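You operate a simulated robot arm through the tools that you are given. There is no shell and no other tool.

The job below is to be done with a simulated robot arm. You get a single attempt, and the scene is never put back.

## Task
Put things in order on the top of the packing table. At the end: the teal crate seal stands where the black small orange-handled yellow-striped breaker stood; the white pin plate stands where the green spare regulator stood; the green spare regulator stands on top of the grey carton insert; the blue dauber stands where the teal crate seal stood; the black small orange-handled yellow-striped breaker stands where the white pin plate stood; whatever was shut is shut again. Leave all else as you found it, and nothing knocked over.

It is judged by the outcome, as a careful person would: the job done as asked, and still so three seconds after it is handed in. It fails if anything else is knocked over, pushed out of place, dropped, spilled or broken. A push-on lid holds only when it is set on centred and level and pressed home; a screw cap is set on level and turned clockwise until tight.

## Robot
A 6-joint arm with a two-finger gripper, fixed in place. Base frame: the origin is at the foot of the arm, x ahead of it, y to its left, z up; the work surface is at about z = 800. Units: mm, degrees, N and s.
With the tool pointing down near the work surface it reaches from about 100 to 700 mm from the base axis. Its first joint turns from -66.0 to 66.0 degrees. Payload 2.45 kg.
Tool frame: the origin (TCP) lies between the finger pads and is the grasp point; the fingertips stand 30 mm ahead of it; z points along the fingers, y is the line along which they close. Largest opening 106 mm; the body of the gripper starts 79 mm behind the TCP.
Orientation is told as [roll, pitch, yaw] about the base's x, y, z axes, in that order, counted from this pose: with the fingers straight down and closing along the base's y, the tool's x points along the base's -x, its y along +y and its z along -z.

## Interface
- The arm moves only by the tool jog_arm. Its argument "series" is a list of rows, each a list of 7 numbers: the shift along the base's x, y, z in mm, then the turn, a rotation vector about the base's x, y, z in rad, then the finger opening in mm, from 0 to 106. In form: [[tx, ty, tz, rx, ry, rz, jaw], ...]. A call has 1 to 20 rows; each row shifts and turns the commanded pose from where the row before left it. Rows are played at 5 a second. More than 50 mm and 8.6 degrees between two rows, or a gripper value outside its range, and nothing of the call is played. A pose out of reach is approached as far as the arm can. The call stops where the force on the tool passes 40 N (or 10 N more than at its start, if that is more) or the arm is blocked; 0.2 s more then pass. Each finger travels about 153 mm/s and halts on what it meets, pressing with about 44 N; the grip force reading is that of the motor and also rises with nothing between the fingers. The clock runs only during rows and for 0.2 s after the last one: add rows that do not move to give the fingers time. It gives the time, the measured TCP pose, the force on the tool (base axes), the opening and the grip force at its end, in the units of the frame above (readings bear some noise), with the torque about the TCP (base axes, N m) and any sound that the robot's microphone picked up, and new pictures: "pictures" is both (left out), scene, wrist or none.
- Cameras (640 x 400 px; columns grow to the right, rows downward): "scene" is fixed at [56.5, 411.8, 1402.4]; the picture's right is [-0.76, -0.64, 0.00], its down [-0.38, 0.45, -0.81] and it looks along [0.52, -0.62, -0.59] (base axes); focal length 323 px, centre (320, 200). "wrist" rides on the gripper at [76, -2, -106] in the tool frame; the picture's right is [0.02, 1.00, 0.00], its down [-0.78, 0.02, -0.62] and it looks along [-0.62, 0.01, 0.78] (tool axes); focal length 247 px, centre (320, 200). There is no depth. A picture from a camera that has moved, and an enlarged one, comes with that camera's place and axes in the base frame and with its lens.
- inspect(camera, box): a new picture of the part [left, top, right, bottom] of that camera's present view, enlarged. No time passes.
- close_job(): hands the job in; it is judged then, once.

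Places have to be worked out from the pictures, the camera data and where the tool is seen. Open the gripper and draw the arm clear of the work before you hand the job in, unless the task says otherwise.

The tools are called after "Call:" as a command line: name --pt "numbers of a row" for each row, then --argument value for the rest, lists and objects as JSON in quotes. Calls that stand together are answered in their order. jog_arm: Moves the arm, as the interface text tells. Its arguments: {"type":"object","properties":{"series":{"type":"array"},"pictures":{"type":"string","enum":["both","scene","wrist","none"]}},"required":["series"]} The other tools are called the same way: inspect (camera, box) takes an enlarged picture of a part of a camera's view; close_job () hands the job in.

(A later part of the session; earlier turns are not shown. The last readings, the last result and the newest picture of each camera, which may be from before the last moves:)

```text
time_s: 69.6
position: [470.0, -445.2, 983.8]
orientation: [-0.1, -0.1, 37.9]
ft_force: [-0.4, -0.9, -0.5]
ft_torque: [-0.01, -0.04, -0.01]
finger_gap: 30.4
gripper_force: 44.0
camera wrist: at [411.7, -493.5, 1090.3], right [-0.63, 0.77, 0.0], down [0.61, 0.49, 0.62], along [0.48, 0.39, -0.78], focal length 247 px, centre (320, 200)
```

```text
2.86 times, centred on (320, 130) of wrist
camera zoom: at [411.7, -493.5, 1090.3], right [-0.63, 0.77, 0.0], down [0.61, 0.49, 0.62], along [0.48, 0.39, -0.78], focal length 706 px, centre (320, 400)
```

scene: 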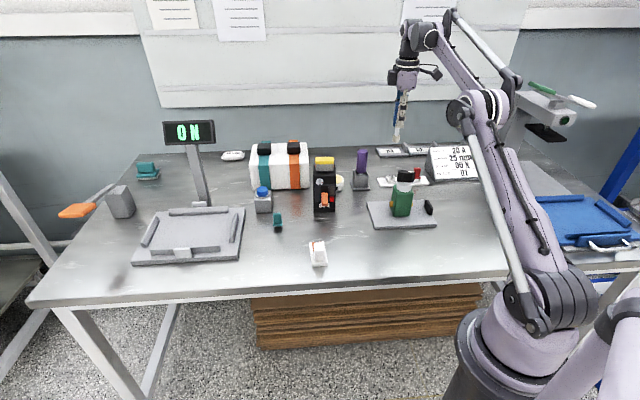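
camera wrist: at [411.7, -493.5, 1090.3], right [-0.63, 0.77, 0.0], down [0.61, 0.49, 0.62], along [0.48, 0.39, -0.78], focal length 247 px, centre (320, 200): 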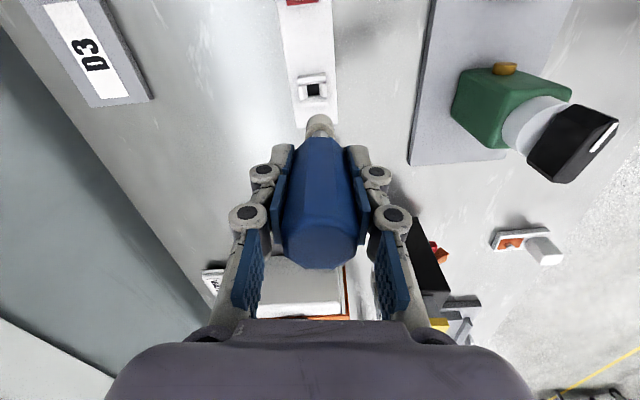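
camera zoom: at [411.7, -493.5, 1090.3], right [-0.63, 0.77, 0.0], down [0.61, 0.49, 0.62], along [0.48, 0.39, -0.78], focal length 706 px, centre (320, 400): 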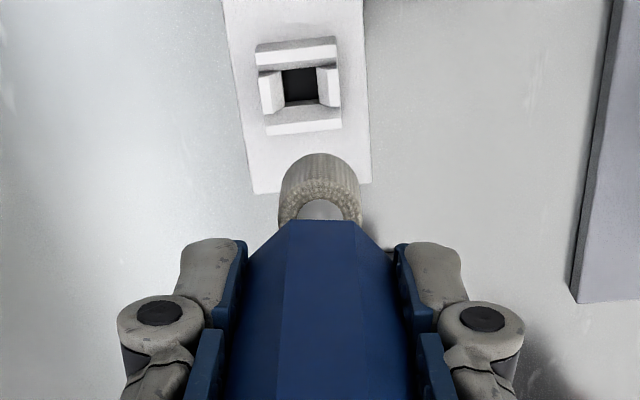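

By this view the socket lies (+2.9, -7.8) mm from the TCP. I shift there and descend to leave the foot about 20 mm above the socket.

Call:
jog_arm --pt "2.9 -7.8 0 0 0 0 22" --pt "0 0 -30 0 0 0 22" --pt "0 0 -28 0 0 0 22" --pt "0 0 0 0 0 0 22" --pt "0 0 0 0 0 0 22"

Call:
inspect --camera "wrist" --box '[270, 60, 370, 150]'

Call:
inspect --camera "scene" --box '[375, 145, 425, 195]'

```text
time_s: 70.8
position: [473.5, -452.4, 927.0]
orientation: [0.0, -0.1, 37.9]
ft_force: [0.0, 0.9, -1.0]
ft_torque: [0.0, 0.01, 0.01]
finger_gap: 30.3
gripper_force: 44.1
camera wrist: at [413.6, -500.7, 1032.6], right [-0.63, 0.77, 0.0], down [0.61, 0.49, 0.62], along [0.48, 0.39, -0.78], focal length 247 px, centre (320, 200)
```

scene: 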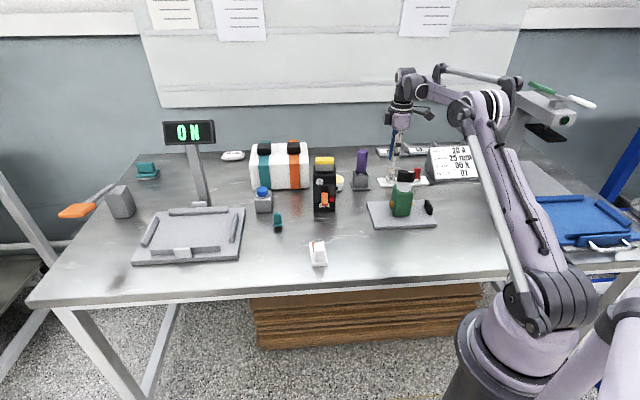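
wrist: 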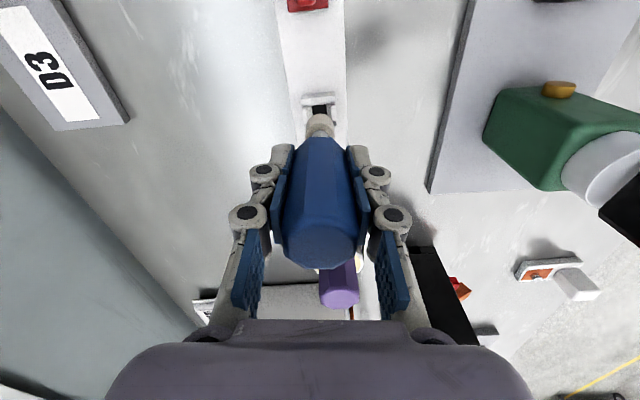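

```text
4.44 times, centred on (320, 105) of wrist
camera zoom: at [413.6, -500.7, 1032.6], right [-0.63, 0.77, 0.0], down [0.61, 0.49, 0.62], along [0.48, 0.39, -0.78], focal length 1098 px, centre (320, 622)
```

zoom: 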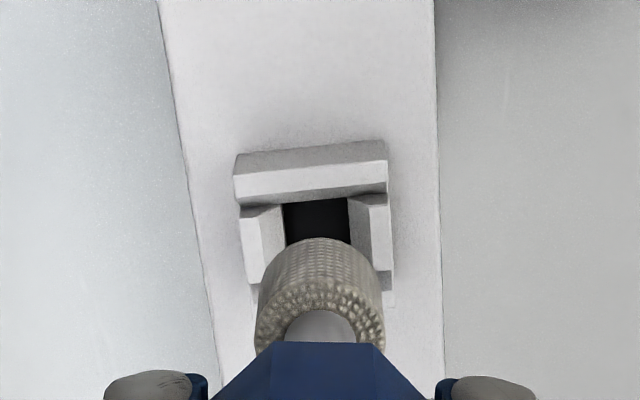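

```text
8.00 times, centred on (400, 170) of scene
camera zoom: at [56.5, 411.8, 1402.4], right [-0.76, -0.64, 0.0], down [-0.38, 0.45, -0.81], along [0.52, -0.62, -0.59], focal length 2587 px, centre (-320, 440)
```

zoom: 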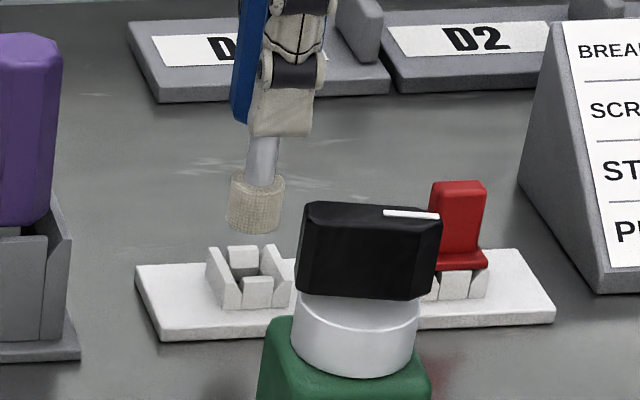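

Foot and socket are aligned within ~1 mm. I nudge half a millimetre and lower to just above the rim.

Call:
jog_arm --pt "0.5 -0.2 -8 0 0 0 22" --pt "0 0 -8 0 0 0 22" --pt "0 0 0 0 0 0 22" --pictures "none"

Call:
inspect --camera "wrist" --box '[270, 60, 370, 150]'

Call:
inspect --camera "scene" --box '[380, 155, 410, 190]'

```text
time_s: 71.6
position: [472.7, -453.8, 910.5]
orientation: [0.0, -0.2, 38.0]
ft_force: [0.3, -0.5, -0.7]
ft_torque: [0.02, 0.02, -0.01]
finger_gap: 30.6
gripper_force: 43.7
```

```text
4.44 times, centred on (320, 105) of wrist
camera zoom: at [413.8, -501.1, 1016.1], right [-0.63, 0.77, 0.0], down [0.61, 0.49, 0.62], along [0.48, 0.39, -0.78], focal length 1098 px, centre (320, 622)
```

zoom: 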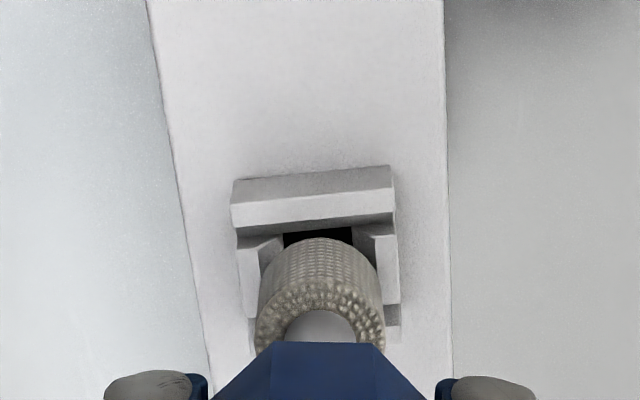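

```text
11.43 times, centred on (395, 172) of scene
camera zoom: at [56.5, 411.8, 1402.4], right [-0.76, -0.64, 0.0], down [-0.38, 0.45, -0.81], along [0.52, -0.62, -0.59], focal length 3696 px, centre (-537, 514)
```

zoom: 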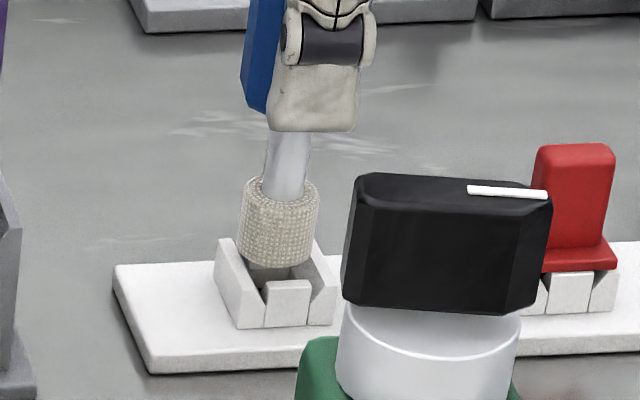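

Alignment still looks right. I lower gradually, reading the force.

Call:
jog_arm --pt "0 0 -2 0 0 0 22" --pt "0 0 -2 0 0 0 22" --pt "0 0 0 0 0 0 22" --pictures "none"

```text
time_s: 72.4
position: [474.0, -452.5, 904.8]
orientation: [0.1, -0.1, 37.9]
ft_force: [0.6, -0.6, -0.3]
ft_torque: [-0.01, 0.0, 0.0]
finger_gap: 30.3
gripper_force: 43.7
```

Call:
jog_arm --pt "0 0 -1 0 0 0 22" --pt "0 0 -1 0 0 0 22" --pt "0 0 0 0 0 0 22" --pictures "none"

Call:
inspect --camera "wrist" --box '[270, 60, 370, 150]'

Call:
inspect --camera "scene" --box '[380, 155, 410, 190]'

```text
time_s: 73.2
position: [473.0, -452.8, 906.2]
orientation: [0.0, -0.1, 37.9]
ft_force: [-0.8, -0.7, 19.6]
ft_torque: [0.05, -0.02, 0.01]
finger_gap: 30.1
gripper_force: 44.1
```

```text
4.44 times, centred on (320, 105) of wrist
camera zoom: at [413.9, -500.6, 1011.8], right [-0.63, 0.77, 0.0], down [0.61, 0.5, 0.62], along [0.48, 0.39, -0.78], focal length 1098 px, centre (320, 622)
```

zoom: 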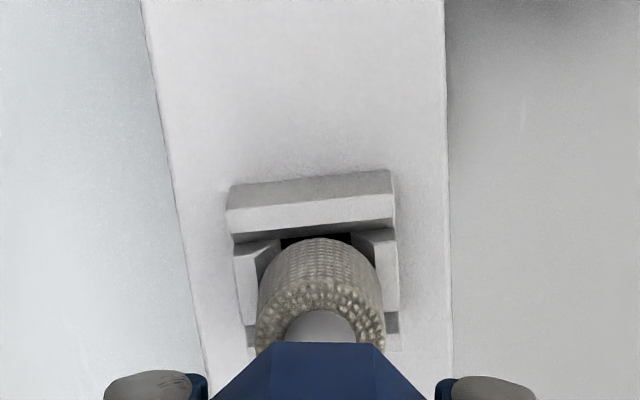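

```text
11.43 times, centred on (395, 172) of scene
camera zoom: at [56.1, 412.1, 1402.4], right [-0.76, -0.64, 0.0], down [-0.38, 0.45, -0.81], along [0.52, -0.62, -0.59], focal length 3696 px, centre (-537, 514)
```

zoom: 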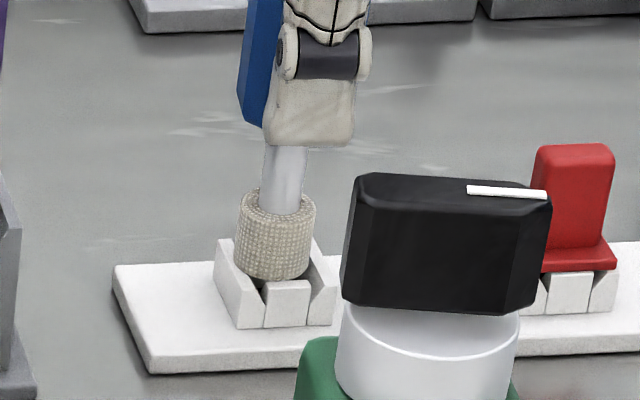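

The foot is seated (20 N, torque near zero, so contact is centred). I ease the load before release.

Call:
jog_arm --pt "0 0 0.5 0 0 0 22" --pt "0 0 0 0 0 0 22" --pictures "none"

```text
time_s: 73.8
position: [474.3, -452.3, 905.9]
orientation: [0.0, -0.3, 38.0]
ft_force: [1.6, -3.1, 18.8]
ft_torque: [-0.12, -0.1, -0.02]
finger_gap: 30.2
gripper_force: 43.5
```

Call:
jog_arm --pt "0 0 0.5 0 0 0 22" --pt "0 0 0 0 0 0 22" --pictures "none"

Call:
inspect --camera "wrist" --box '[290, 90, 350, 140]'

Call:
inspect --camera "scene" --box '[382, 165, 402, 190]'

```text
time_s: 74.4
position: [474.5, -451.9, 905.4]
orientation: [0.0, -0.1, 38.1]
ft_force: [0.2, -1.9, 11.6]
ft_torque: [-0.11, -0.06, 0.02]
finger_gap: 30.3
gripper_force: 43.9
```

```text
8.00 times, centred on (320, 115) of wrist
camera zoom: at [413.8, -500.4, 1011.7], right [-0.63, 0.77, 0.0], down [0.61, 0.5, 0.62], along [0.48, 0.39, -0.78], focal length 1976 px, centre (320, 880)
```

zoom: 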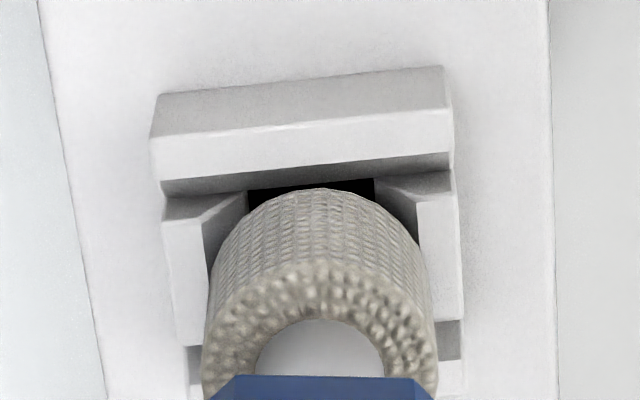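

```text
16.00 times, centred on (392, 178) of scene
camera zoom: at [56.3, 411.9, 1402.4], right [-0.76, -0.64, 0.0], down [-0.38, 0.45, -0.81], along [0.52, -0.62, -0.59], focal length 5174 px, centre (-832, 560)
```

zoom: 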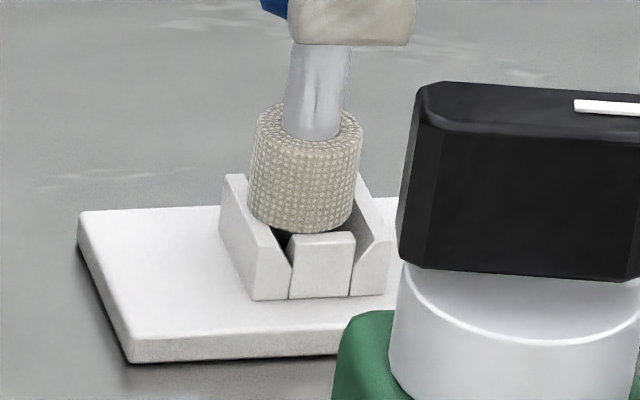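

The close-ups show the foot about 1.2 mm too far forward (toward the far wall). I lift 2 mm, shift back by that, and lower again.

Call:
jog_arm --pt "0 0 2 0 0 0 22" --pt "-0.9 -0.75 0 0 0 0 22" --pt "0 0 -1 0 0 0 22" --pt "0 0 -1 0 0 0 22" --pt "0 0 0 0 0 0 22" --pictures "none"

Call:
inspect --camera "wrist" --box '[290, 90, 350, 140]'

Call:
inspect --camera "scene" --box '[382, 165, 402, 190]'

```text
time_s: 75.6
position: [470.3, -454.6, 905.5]
orientation: [0.1, 0.0, 38.0]
ft_force: [-0.4, -0.4, -0.7]
ft_torque: [0.01, 0.0, -0.02]
finger_gap: 30.0
gripper_force: 44.0
```

```text
8.00 times, centred on (320, 115) of wrist
camera zoom: at [412.5, -502.1, 1011.9], right [-0.63, 0.77, 0.0], down [0.61, 0.49, 0.62], along [0.48, 0.39, -0.78], focal length 1976 px, centre (320, 880)
```

zoom: 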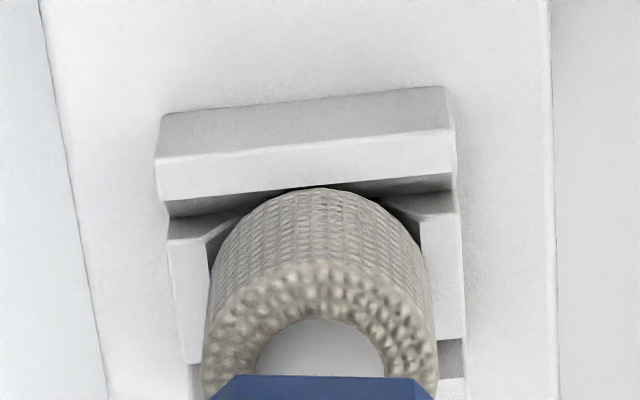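

```text
16.00 times, centred on (392, 178) of scene
camera zoom: at [56.5, 411.8, 1402.4], right [-0.76, -0.64, 0.0], down [-0.38, 0.45, -0.81], along [0.52, -0.62, -0.59], focal length 5174 px, centre (-832, 560)
```

zoom: 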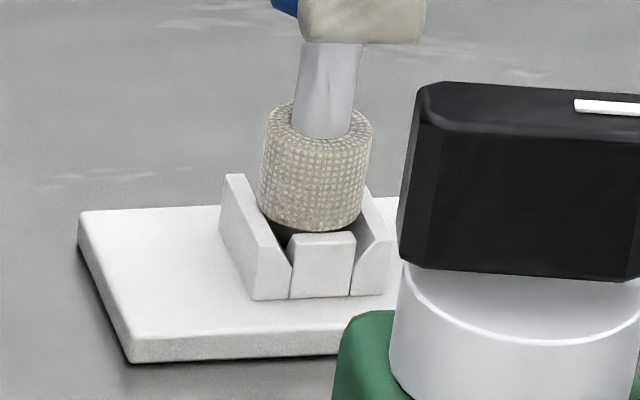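

Now it is ~0.8 mm too far back and not touching. I shift (+0.45, +0.7) and recheck before lowering.

Call:
jog_arm --pt "0.45 0.7 0 0 0 0 22" --pt "0 0 0 0 0 0 22" --pt "0 0 0 0 0 0 22" --pictures "none"

Call:
inspect --camera "wrist" --box '[290, 90, 350, 140]'

Call:
inspect --camera "scene" --box '[382, 165, 402, 190]'

```text
time_s: 76.4
position: [473.0, -453.7, 906.3]
orientation: [0.0, -0.1, 38.0]
ft_force: [0.0, -0.1, -0.5]
ft_torque: [-0.02, 0.01, 0.01]
finger_gap: 30.2
gripper_force: 44.2
```

```text
8.00 times, centred on (320, 115) of wrist
camera zoom: at [413.2, -500.7, 1012.4], right [-0.63, 0.77, 0.0], down [0.61, 0.5, 0.62], along [0.48, 0.39, -0.78], focal length 1976 px, centre (320, 880)
```

zoom: 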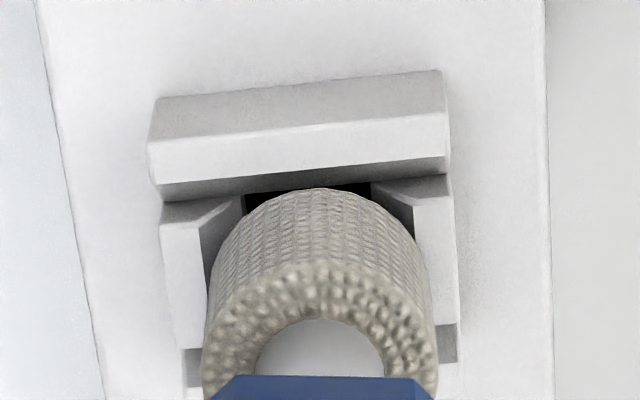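

```text
16.00 times, centred on (392, 178) of scene
camera zoom: at [56.5, 411.8, 1402.4], right [-0.76, -0.64, 0.0], down [-0.38, 0.45, -0.81], along [0.52, -0.62, -0.59], focal length 5174 px, centre (-832, 560)
```

zoom: 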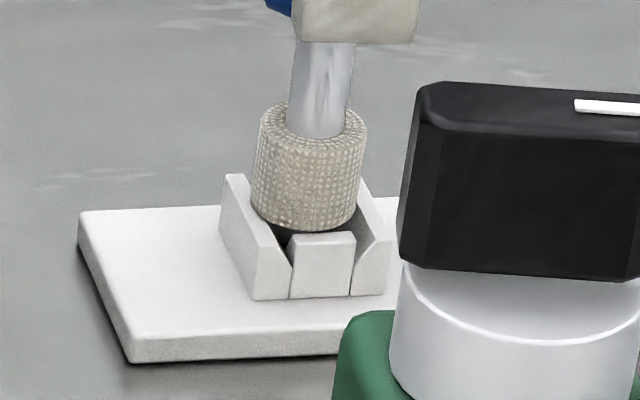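

The foot is centred within about half a millimetre in both views. I lower in 1 mm steps.

Call:
jog_arm --pt "-0.1 -0.1 -1 0 0 0 22" --pt "0 0 -1 0 0 0 22" --pt "0 0 0 0 0 0 22" --pictures "none"

Call:
inspect --camera "wrist" --box '[290, 90, 350, 140]'

Call:
inspect --camera "scene" --box '[382, 165, 402, 190]'

```text
time_s: 77.2
position: [472.5, -452.8, 904.8]
orientation: [0.0, -0.1, 38.0]
ft_force: [-0.3, -1.3, 25.7]
ft_torque: [0.1, -0.02, 0.04]
finger_gap: 30.3
gripper_force: 43.5
```

```text
8.00 times, centred on (320, 115) of wrist
camera zoom: at [413.2, -500.6, 1011.6], right [-0.63, 0.77, 0.0], down [0.61, 0.5, 0.62], along [0.48, 0.39, -0.78], focal length 1976 px, centre (320, 880)
```

zoom: 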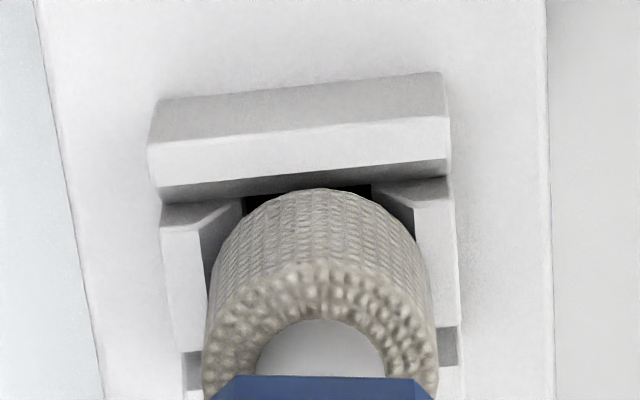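

```text
16.00 times, centred on (392, 178) of scene
camera zoom: at [56.1, 412.2, 1402.3], right [-0.76, -0.64, 0.0], down [-0.38, 0.45, -0.81], along [0.52, -0.62, -0.59], focal length 5174 px, centre (-832, 560)
```

zoom: 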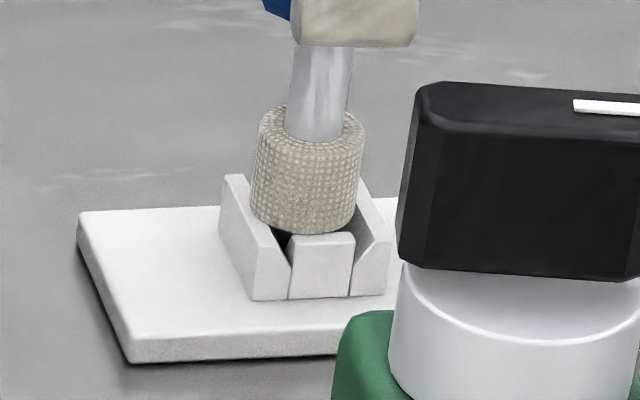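

Contact again at the rim (26 N), with the reaction leaning to the far-right walls. I shift slightly the other way under light load to let it settle into the funnel.

Call:
jog_arm --pt "0 0 1 0 0 0 22" --pt "-0.15 -0.6 0 0 0 0 22" --pt "0 0 -0.5 0 0 0 22" --pt "0 0 -0.5 0 0 0 22" --pt "0 0 0 0 0 0 22" --pictures "none"

Call:
inspect --camera "wrist" --box '[290, 90, 350, 140]'

Call:
inspect --camera "scene" --box '[382, 165, 402, 190]'

```text
time_s: 78.4
position: [474.2, -452.7, 904.9]
orientation: [0.0, -0.2, 38.1]
ft_force: [3.6, 5.8, 32.9]
ft_torque: [0.65, -0.33, -0.03]
finger_gap: 30.1
gripper_force: 43.9
```

```text
8.00 times, centred on (320, 115) of wrist
camera zoom: at [413.2, -501.5, 1011.2], right [-0.63, 0.77, 0.0], down [0.6, 0.49, 0.62], along [0.48, 0.4, -0.78], focal length 1976 px, centre (320, 880)
```

zoom: 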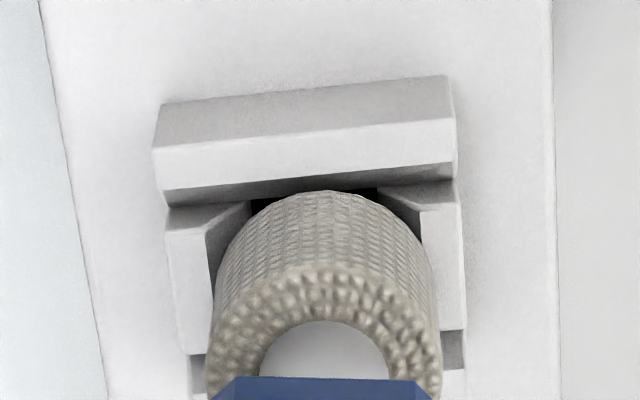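

```text
16.00 times, centred on (392, 178) of scene
camera zoom: at [56.0, 412.4, 1402.3], right [-0.76, -0.64, 0.0], down [-0.38, 0.45, -0.81], along [0.52, -0.62, -0.59], focal length 5174 px, centre (-832, 560)
```

zoom: 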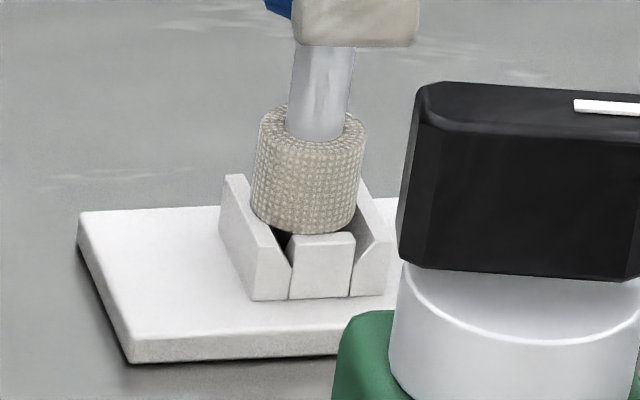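

The sideways force shows the foot is already captured and cannot shift; I undo the shift and ease the vertical load so it releases without side load.

Call:
jog_arm --pt "0.15 0.6 0 0 0 0 22" --pt "0 0 0.6 0 0 0 22" --pt "0 0 0 0 0 0 22" --pictures "none"

```text
time_s: 79.2
position: [472.9, -454.0, 905.0]
orientation: [0.1, 0.0, 38.0]
ft_force: [2.8, 1.3, 23.6]
ft_torque: [0.2, -0.38, -0.04]
finger_gap: 30.3
gripper_force: 43.9
```

Call:
jog_arm --pt "0.35 0.15 0.5 0 0 0 22" --pt "0 0 0.4 0 0 0 22" --pt "0 0 0 0 0 0 22" --pictures "none"

Call:
inspect --camera "wrist" --box '[290, 90, 350, 140]'

```text
time_s: 80.0
position: [472.3, -452.9, 904.0]
orientation: [-0.1, 0.0, 38.0]
ft_force: [2.8, -2.2, 7.9]
ft_torque: [-0.12, -0.22, -0.05]
finger_gap: 30.0
gripper_force: 43.9
```

```text
8.00 times, centred on (320, 115) of wrist
camera zoom: at [412.9, -500.9, 1011.3], right [-0.63, 0.77, 0.0], down [0.61, 0.5, 0.62], along [0.48, 0.39, -0.78], focal length 1976 px, centre (320, 880)
```

zoom: 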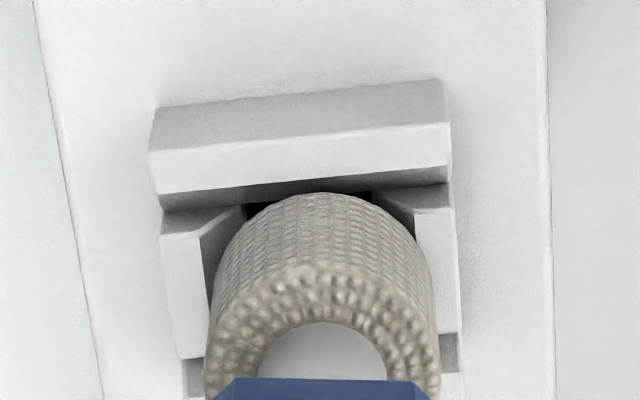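

Call:
jog_arm --pt "0.2 -0.3 0.2 0 0 0 22" --pt "0 0 0 0 0 0 22" --pt "0 0 0 0 0 0 22" --pictures "none"

Call:
inspect --camera "scene" --box '[375, 140, 415, 190]'

```text
time_s: 80.8
position: [473.6, -454.1, 905.4]
orientation: [0.1, -0.1, 38.0]
ft_force: [0.2, -0.2, -0.6]
ft_torque: [0.0, -0.03, 0.0]
finger_gap: 30.1
gripper_force: 44.3
```

```text
8.00 times, centred on (395, 165) of scene
camera zoom: at [56.5, 411.8, 1402.4], right [-0.76, -0.64, 0.0], down [-0.38, 0.45, -0.81], along [0.52, -0.62, -0.59], focal length 2587 px, centre (-280, 480)
```

zoom: 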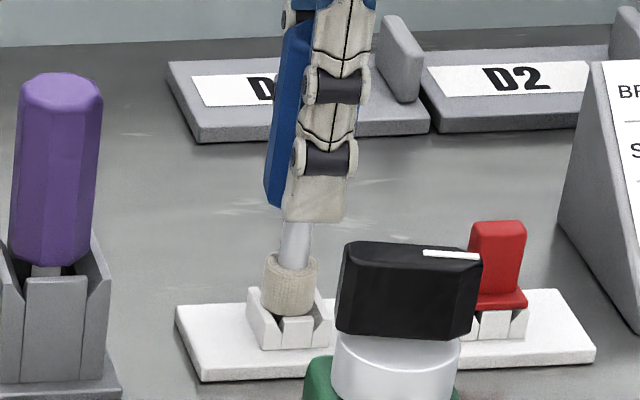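

The load is now zero (foot just off the seat). I check alignment once more at this height.

Call:
inspect --camera "wrist" --box '[290, 90, 350, 140]'

Call:
inspect --camera "scene" --box '[382, 165, 402, 190]'

Call:
inspect --camera "wrist" --box '[240, 80, 400, 280]'

```text
8.00 times, centred on (320, 115) of wrist
camera zoom: at [413.5, -500.9, 1011.6], right [-0.63, 0.77, 0.0], down [0.61, 0.49, 0.62], along [0.48, 0.39, -0.78], focal length 1976 px, centre (320, 880)
```

zoom: 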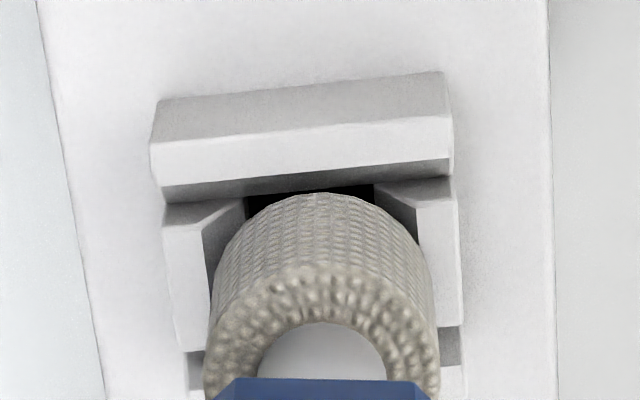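

```text
16.00 times, centred on (392, 178) of scene
camera zoom: at [56.5, 411.8, 1402.4], right [-0.76, -0.64, 0.0], down [-0.38, 0.45, -0.81], along [0.52, -0.62, -0.59], focal length 5174 px, centre (-832, 560)
```

zoom: 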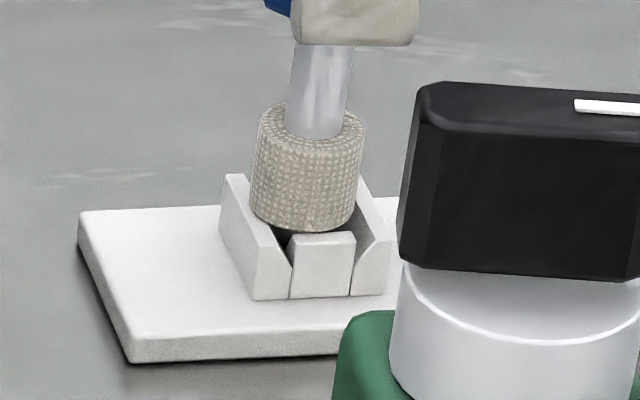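

```text
2.00 times, centred on (320, 180) of wrist
camera zoom: at [413.5, -500.9, 1011.6], right [-0.63, 0.77, 0.0], down [0.61, 0.49, 0.62], along [0.48, 0.39, -0.78], focal length 494 px, centre (320, 240)
```

zoom: 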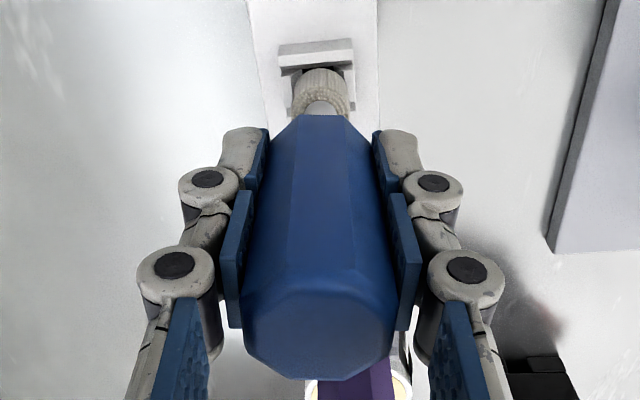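

Foot and socket agree within ~0.5 mm. I lower to a light touch and then open the fingers very slowly so they still guide the dauber while it settles.

Call:
jog_arm --pt "-0.1 -0.3 -0.5 0 0 0 22" --pt "0 0 0 0 0 0 22" --pictures "none"

```text
time_s: 81.4
position: [472.6, -454.0, 904.9]
orientation: [0.0, -0.1, 38.0]
ft_force: [-0.1, 0.5, 1.4]
ft_torque: [0.05, 0.0, 0.02]
finger_gap: 30.3
gripper_force: 44.5
```

Call:
jog_arm --pt "0 0 0 0 0 0 31" --pt "0 0 0 0 0 0 32" --pt "0 0 0 0 0 0 33" --pt "0 0 0 0 0 0 33" --pictures "wrist"

Call:
inspect --camera "wrist" --box '[240, 80, 400, 280]'

Call:
inspect --camera "scene" --box '[375, 140, 415, 190]'

```text
time_s: 82.4
position: [472.9, -453.9, 905.1]
orientation: [0.0, -0.1, 38.0]
ft_force: [1.1, 0.1, 0.0]
ft_torque: [0.03, 0.02, -0.03]
finger_gap: 32.8
gripper_force: 0.1
camera wrist: at [413.4, -501.2, 1011.2], right [-0.63, 0.77, 0.0], down [0.61, 0.49, 0.62], along [0.48, 0.39, -0.78], focal length 247 px, centre (320, 200)
```

wrist: 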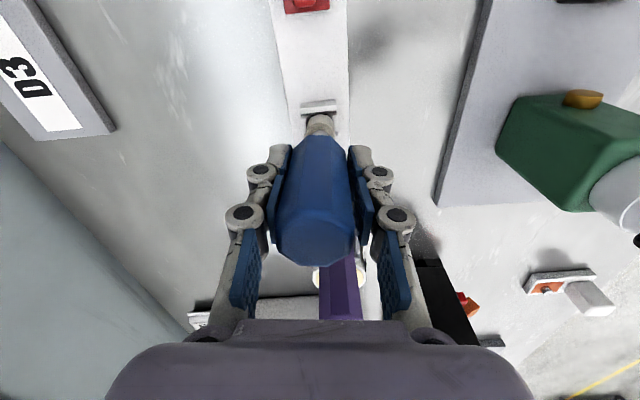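

```text
2.00 times, centred on (320, 180) of wrist
camera zoom: at [413.4, -501.2, 1011.2], right [-0.63, 0.77, 0.0], down [0.61, 0.49, 0.62], along [0.48, 0.39, -0.78], focal length 494 px, centre (320, 240)
```

zoom: 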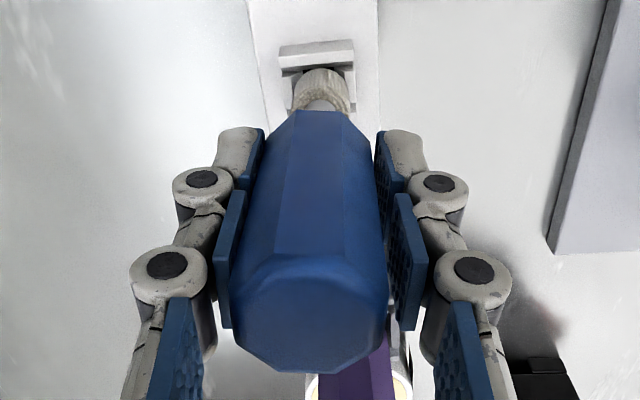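

```text
8.00 times, centred on (395, 165) of scene
camera zoom: at [56.5, 411.8, 1402.4], right [-0.76, -0.64, 0.0], down [-0.38, 0.45, -0.81], along [0.52, -0.62, -0.59], focal length 2587 px, centre (-280, 480)
```

zoom: 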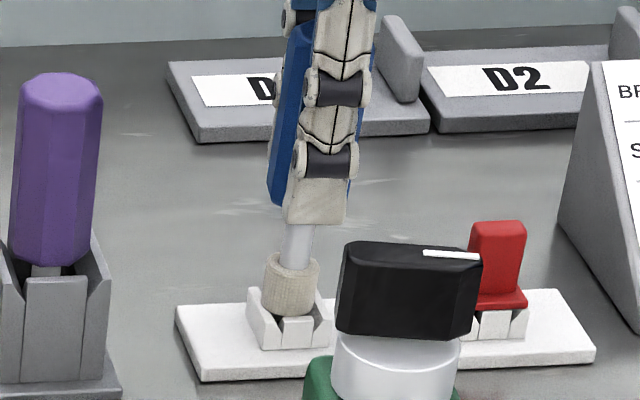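

With the fingers slightly open the dauber leans ~2° to the left, so the foot's right side is still caught on the rim. I regrip, lift clear 2 mm, and re-measure the offset.

Call:
jog_arm --pt "0 0 0 0 0 0 28" --pt "0 0 0 0 0 0 22" --pt "0 0 0 0 0 0 22" --pt "0 0 1 0 0 0 22" --pt "0 0 1.5 0 0 0 22" --pt "0 0 0 0 0 0 22" --pt "0 0 0 0 0 0 22" --pictures "none"

Call:
inspect --camera "wrist" --box '[290, 90, 350, 140]'

Call:
inspect --camera "scene" --box '[382, 165, 402, 190]'

Call:
inspect --camera "wrist" --box '[240, 80, 400, 280]'

```text
time_s: 84.0
position: [472.8, -454.6, 907.1]
orientation: [0.0, -0.2, 38.0]
ft_force: [-0.3, 0.4, 0.0]
ft_torque: [0.02, 0.0, 0.0]
finger_gap: 30.4
gripper_force: 43.9
```

```text
8.00 times, centred on (320, 115) of wrist
camera zoom: at [413.7, -501.8, 1013.7], right [-0.63, 0.77, 0.0], down [0.61, 0.49, 0.62], along [0.48, 0.39, -0.78], focal length 1976 px, centre (320, 880)
```

zoom: 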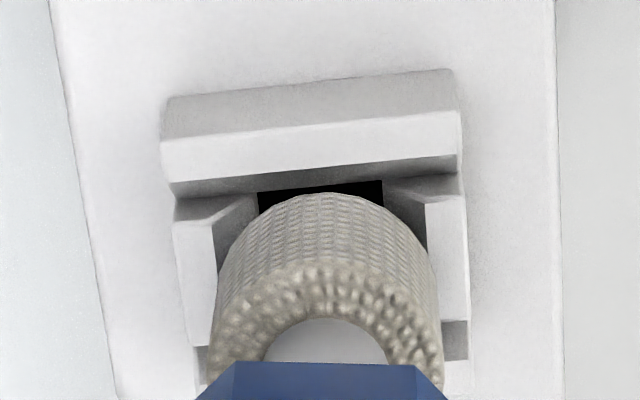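

```text
16.00 times, centred on (392, 178) of scene
camera zoom: at [56.5, 411.8, 1402.4], right [-0.76, -0.64, 0.0], down [-0.38, 0.45, -0.81], along [0.52, -0.62, -0.59], focal length 5174 px, centre (-832, 560)
```

zoom: 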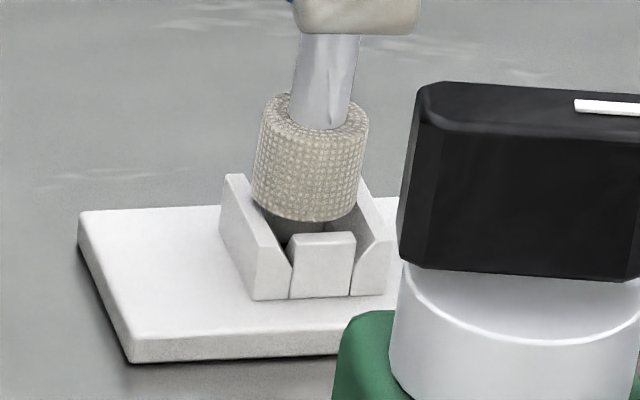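

```text
2.00 times, centred on (320, 180) of wrist
camera zoom: at [413.7, -501.8, 1013.7], right [-0.63, 0.77, 0.0], down [0.61, 0.49, 0.62], along [0.48, 0.39, -0.78], focal length 494 px, centre (320, 240)
```

zoom: 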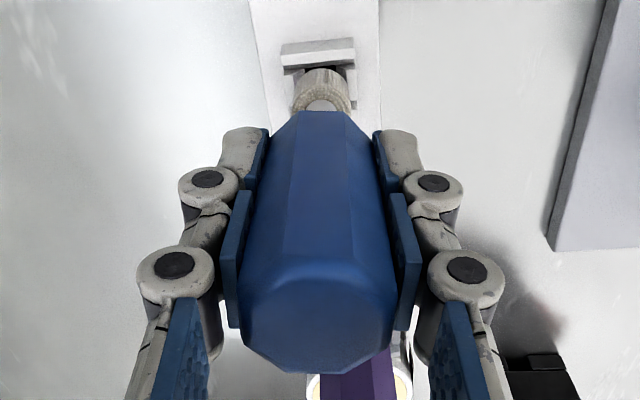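

I check the dauber's verticality in the scene view before deciding on a tilt correction.

Call:
inspect --camera "scene" --box '[380, 140, 410, 185]'

Call:
inspect --camera "scene" --box '[350, 145, 374, 190]'

```text
8.89 times, centred on (395, 162) of scene
camera zoom: at [56.5, 411.8, 1402.4], right [-0.76, -0.64, 0.0], down [-0.38, 0.45, -0.81], along [0.52, -0.62, -0.59], focal length 2874 px, centre (-347, 533)
```

zoom: 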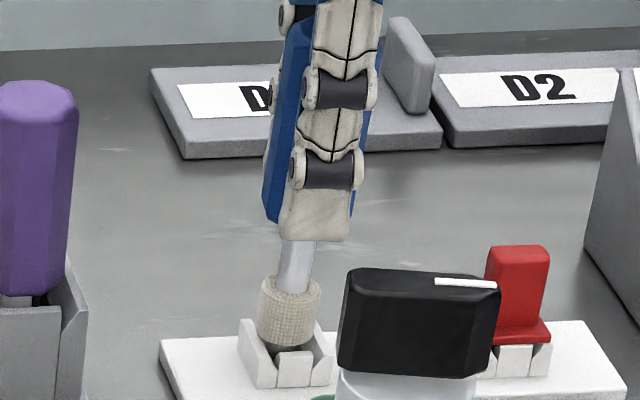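

```text
8.89 times, centred on (362, 168) of scene
camera zoom: at [56.5, 411.8, 1402.4], right [-0.76, -0.64, 0.0], down [-0.38, 0.45, -0.81], along [0.52, -0.62, -0.59], focal length 2874 px, centre (-53, 489)
```

zoom: 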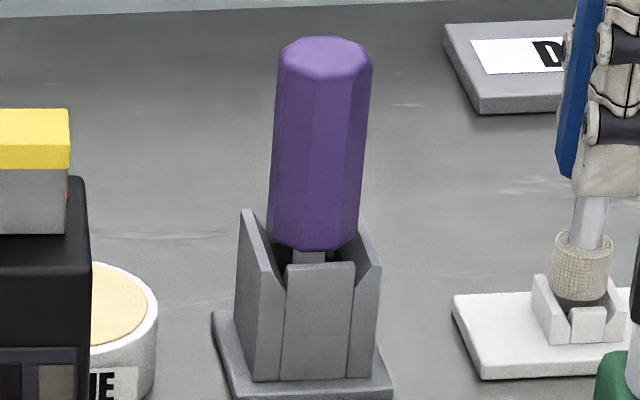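

The dauber is vertical within about 1°. I shift back 0.4 mm along the strip and lower to light contact, reading the torque to judge centring.

Call:
jog_arm --pt "-0.3 -0.25 0 0 0 0 22" --pt "0 0 -1.2 0 0 0 22" --pt "0 0 -0.8 0 0 0 22" --pt "0 0 0 0 0 0 22" --pt "0 0 0 0 0 0 22" --pictures "none"

Call:
inspect --camera "wrist" --box '[290, 90, 350, 140]'

```text
time_s: 85.2
position: [473.7, -453.1, 904.5]
orientation: [-0.1, -0.2, 38.0]
ft_force: [0.0, 0.1, -0.5]
ft_torque: [-0.03, 0.0, -0.01]
finger_gap: 30.4
gripper_force: 43.7
```

```text
8.00 times, centred on (320, 115) of wrist
camera zoom: at [413.4, -501.5, 1011.4], right [-0.63, 0.77, 0.0], down [0.61, 0.49, 0.62], along [0.48, 0.39, -0.78], focal length 1976 px, centre (320, 880)
```

zoom: 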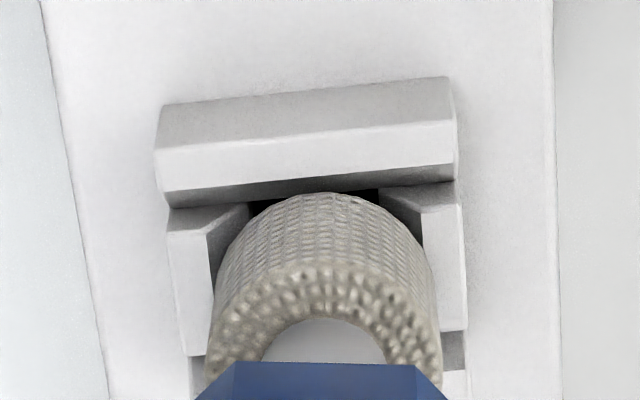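

Both views now agree the foot is still ~0.8 mm too far along. I shift by (-0.5, -0.65) and then lower to light contact.

Call:
jog_arm --pt "-0.5 -0.65 0 0 0 0 22" --pt "0 0 0 0 0 0 22" --pt "0 0 -0.6 0 0 0 22" --pt "0 0 0 0 0 0 22" --pictures "none"

Call:
inspect --camera "wrist" --box '[290, 90, 350, 140]'

Call:
inspect --camera "scene" --box '[382, 165, 402, 190]'

```text
time_s: 86.2
position: [472.9, -455.6, 904.9]
orientation: [0.0, -0.1, 38.0]
ft_force: [0.9, 0.1, 12.2]
ft_torque: [-0.16, -0.04, -0.03]
finger_gap: 30.2
gripper_force: 43.7
```

```text
8.00 times, centred on (320, 115) of wrist
camera zoom: at [412.7, -502.3, 1011.3], right [-0.63, 0.77, 0.0], down [0.61, 0.5, 0.62], along [0.48, 0.39, -0.78], focal length 1976 px, centre (320, 880)
```

zoom: 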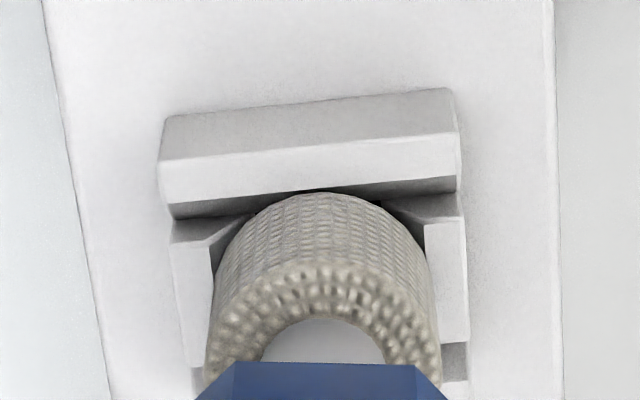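

```text
16.00 times, centred on (392, 178) of scene
camera zoom: at [56.3, 412.0, 1402.4], right [-0.76, -0.64, 0.0], down [-0.38, 0.45, -0.81], along [0.52, -0.62, -0.59], focal length 5174 px, centre (-832, 560)
```

zoom: 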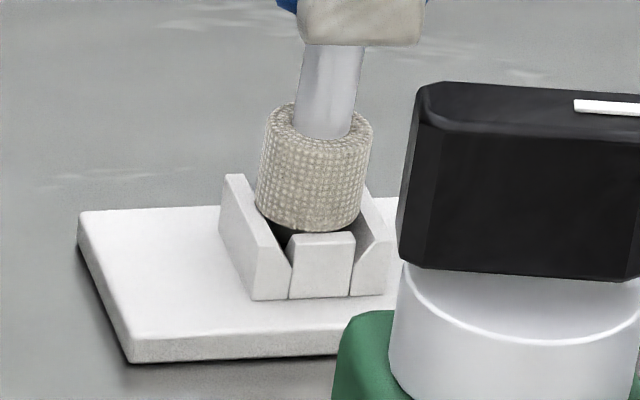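

Now contact is on the near-left side, so the centre lies about halfway back. I lift slightly, shift (+0.25, +0.4), and touch down again.

Call:
jog_arm --pt "0 0 1 0 0 0 22" --pt "0.25 0.4 0 0 0 0 22" --pt "0 0 0 0 0 0 22" --pt "0 0 -0.8 0 0 0 22" --pt "0 0 0 0 0 0 22" --pictures "none"

Call:
inspect --camera "wrist" --box '[290, 90, 350, 140]'

Call:
inspect --camera "scene" --box '[382, 165, 402, 190]'

```text
time_s: 87.4
position: [472.1, -454.9, 904.5]
orientation: [0.0, -0.1, 38.0]
ft_force: [0.0, -0.2, -1.2]
ft_torque: [0.02, -0.01, -0.02]
finger_gap: 30.2
gripper_force: 43.7
```

```text
8.00 times, centred on (320, 115) of wrist
camera zoom: at [413.0, -502.2, 1011.4], right [-0.63, 0.77, 0.0], down [0.61, 0.49, 0.62], along [0.48, 0.39, -0.78], focal length 1976 px, centre (320, 880)
```

zoom: 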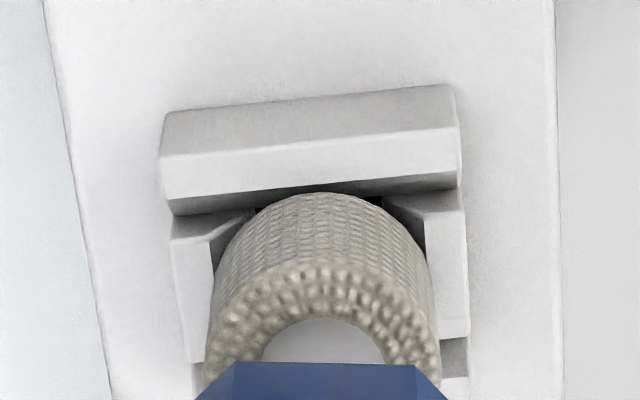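

```text
16.00 times, centred on (392, 178) of scene
camera zoom: at [56.5, 411.8, 1402.4], right [-0.76, -0.64, 0.0], down [-0.38, 0.45, -0.81], along [0.52, -0.62, -0.59], focal length 5174 px, centre (-832, 560)
```

zoom: 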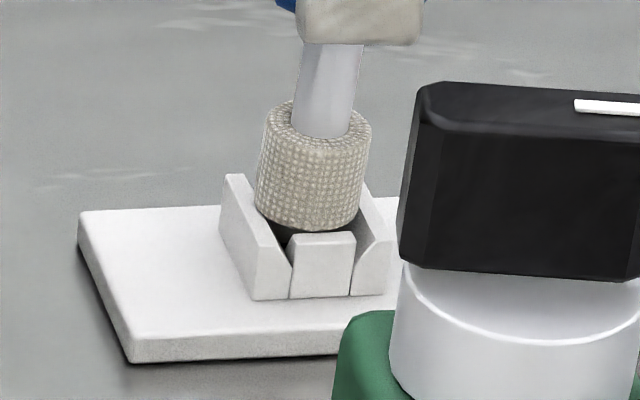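

Call:
jog_arm --pt "0.15 0.3 0 0 0 0 22" --pt "0 0 0 0 0 0 22" --pt "0 0 -0.5 0 0 0 22" --pt "0 0 0 0 0 0 22" --pictures "none"

Call:
inspect --camera "wrist" --box '[290, 90, 350, 140]'

```text
time_s: 88.4
position: [471.9, -454.1, 904.3]
orientation: [0.0, -0.2, 38.1]
ft_force: [-0.3, -0.5, 5.0]
ft_torque: [-0.05, 0.0, 0.03]
finger_gap: 30.4
gripper_force: 44.3
```

```text
8.00 times, centred on (320, 115) of wrist
camera zoom: at [413.3, -501.8, 1011.3], right [-0.63, 0.77, 0.0], down [0.61, 0.5, 0.62], along [0.48, 0.39, -0.78], focal length 1976 px, centre (320, 880)
```

zoom: 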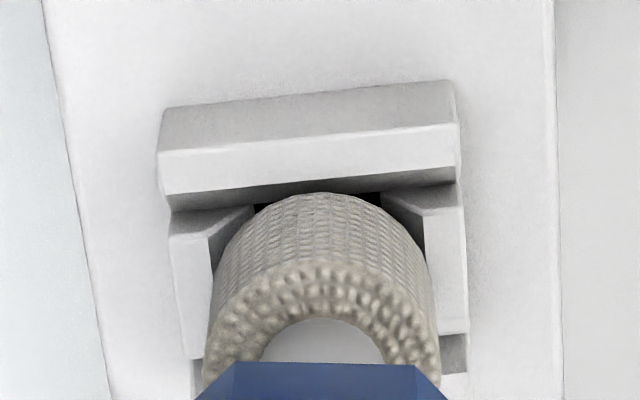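

Call:
jog_arm --pt "0.1 0.15 0 0 0 0 22" --pt "0 0 -0.5 0 0 0 22" --pt "0 0 0 0 0 0 22" --pictures "none"

```text
time_s: 89.2
position: [472.6, -453.6, 903.4]
orientation: [-0.1, -0.1, 38.0]
ft_force: [2.3, -2.0, 19.1]
ft_torque: [-0.21, -0.21, 0.02]
finger_gap: 30.3
gripper_force: 43.7
```

The vertical reaction is now centred (the torque is explained by a small side force) and the foot sits lower, so it is seated. I unload and check the residual forces.

Call:
jog_arm --pt "0.15 -0.2 0.5 0 0 0 22" --pt "0 0 0 0 0 0 22" --pictures "none"

Call:
inspect --camera "scene" --box '[382, 165, 402, 190]'

```text
time_s: 89.8
position: [471.9, -452.9, 903.0]
orientation: [0.0, -0.1, 38.0]
ft_force: [2.3, -1.8, 20.6]
ft_torque: [-0.16, -0.17, 0.01]
finger_gap: 30.3
gripper_force: 44.3
```

```text
16.00 times, centred on (392, 178) of scene
camera zoom: at [56.2, 412.1, 1402.4], right [-0.76, -0.64, 0.0], down [-0.38, 0.45, -0.81], along [0.52, -0.62, -0.59], focal length 5174 px, centre (-832, 560)
```

zoom: 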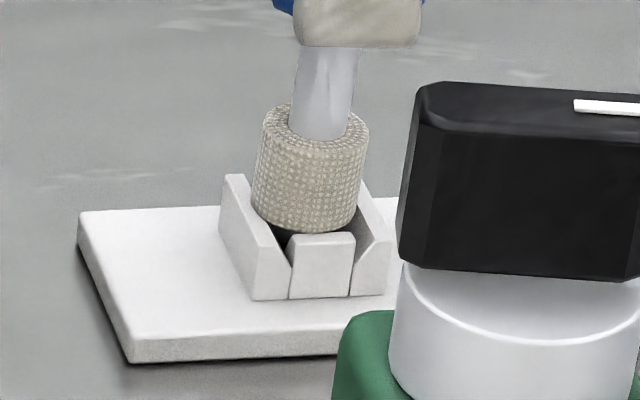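

Call:
jog_arm --pt "0.1 -0.15 0.6 0 0 0 22" --pt "0 0 0 0 0 0 22" --pictures "none"

```text
time_s: 90.4
position: [471.6, -454.7, 903.8]
orientation: [0.1, -0.1, 38.0]
ft_force: [-0.1, -1.9, 9.4]
ft_torque: [-0.08, -0.02, 0.0]
finger_gap: 29.8
gripper_force: 43.8
```

Call:
jog_arm --pt "0 -0.15 0.3 0 0 0 22" --pt "0 0 0 0 0 0 22" --pictures "none"

```text
time_s: 91.0
position: [472.4, -453.1, 903.7]
orientation: [0.0, -0.1, 38.0]
ft_force: [-0.1, -0.3, -0.5]
ft_torque: [0.01, 0.01, 0.02]
finger_gap: 30.0
gripper_force: 43.7
```

The load is essentially zero. I lower a hair and open very slowly by 2 mm to see whether it stays upright.

Call:
jog_arm --pt "0 0 -0.3 0 0 0 22" --pt "0 0 0 0 0 0 31" --pt "0 0 0 0 0 0 32" --pt "0 0 0 0 0 0 33" --pt "0 0 0 0 0 0 33" --pt "0 0 0 0 0 0 33" --pictures "none"

Call:
inspect --camera "wrist" --box '[240, 80, 400, 280]'

Call:
inspect --camera "wrist" --box '[290, 90, 350, 140]'

Call:
inspect --camera "scene" --box '[380, 140, 410, 185]'

```text
time_s: 92.4
position: [471.7, -453.9, 903.5]
orientation: [-0.1, -0.2, 38.0]
ft_force: [0.2, 0.8, 0.5]
ft_torque: [-0.01, 0.01, 0.0]
finger_gap: 33.0
gripper_force: 0.1
```

```text
2.00 times, centred on (320, 180) of wrist
camera zoom: at [413.2, -501.6, 1011.1], right [-0.63, 0.77, 0.0], down [0.61, 0.49, 0.62], along [0.48, 0.39, -0.78], focal length 494 px, centre (320, 240)
```

zoom: 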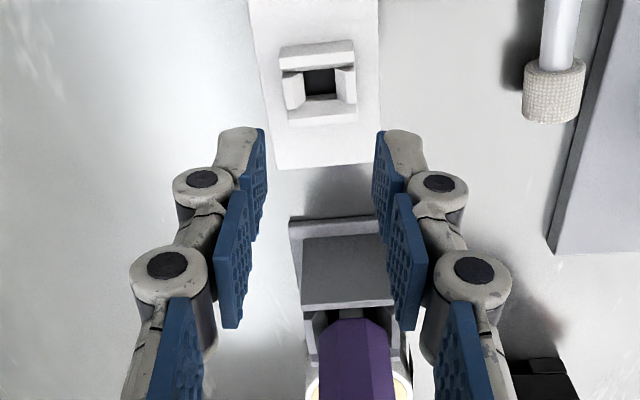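

```text
8.00 times, centred on (320, 115) of wrist
camera zoom: at [413.2, -501.6, 1011.1], right [-0.63, 0.77, 0.0], down [0.61, 0.49, 0.62], along [0.48, 0.39, -0.78], focal length 1976 px, centre (320, 880)
```

zoom: 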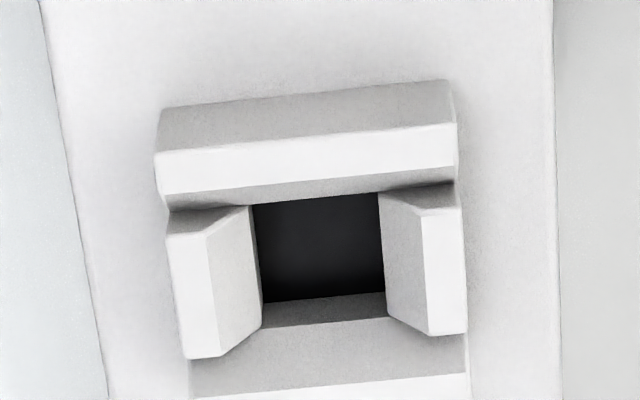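

```text
8.89 times, centred on (395, 162) of scene
camera zoom: at [56.5, 411.8, 1402.4], right [-0.76, -0.64, 0.0], down [-0.38, 0.45, -0.81], along [0.52, -0.62, -0.59], focal length 2874 px, centre (-347, 533)
```

zoom: 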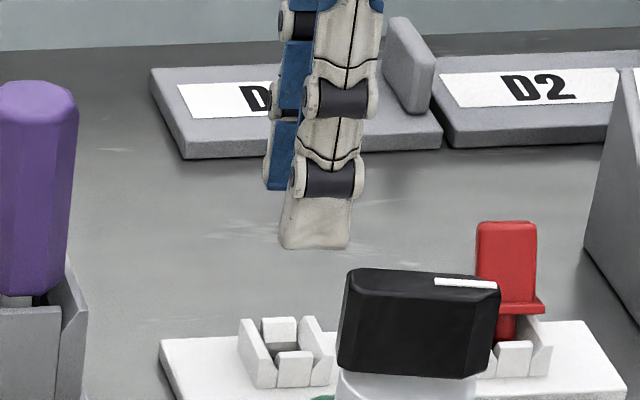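

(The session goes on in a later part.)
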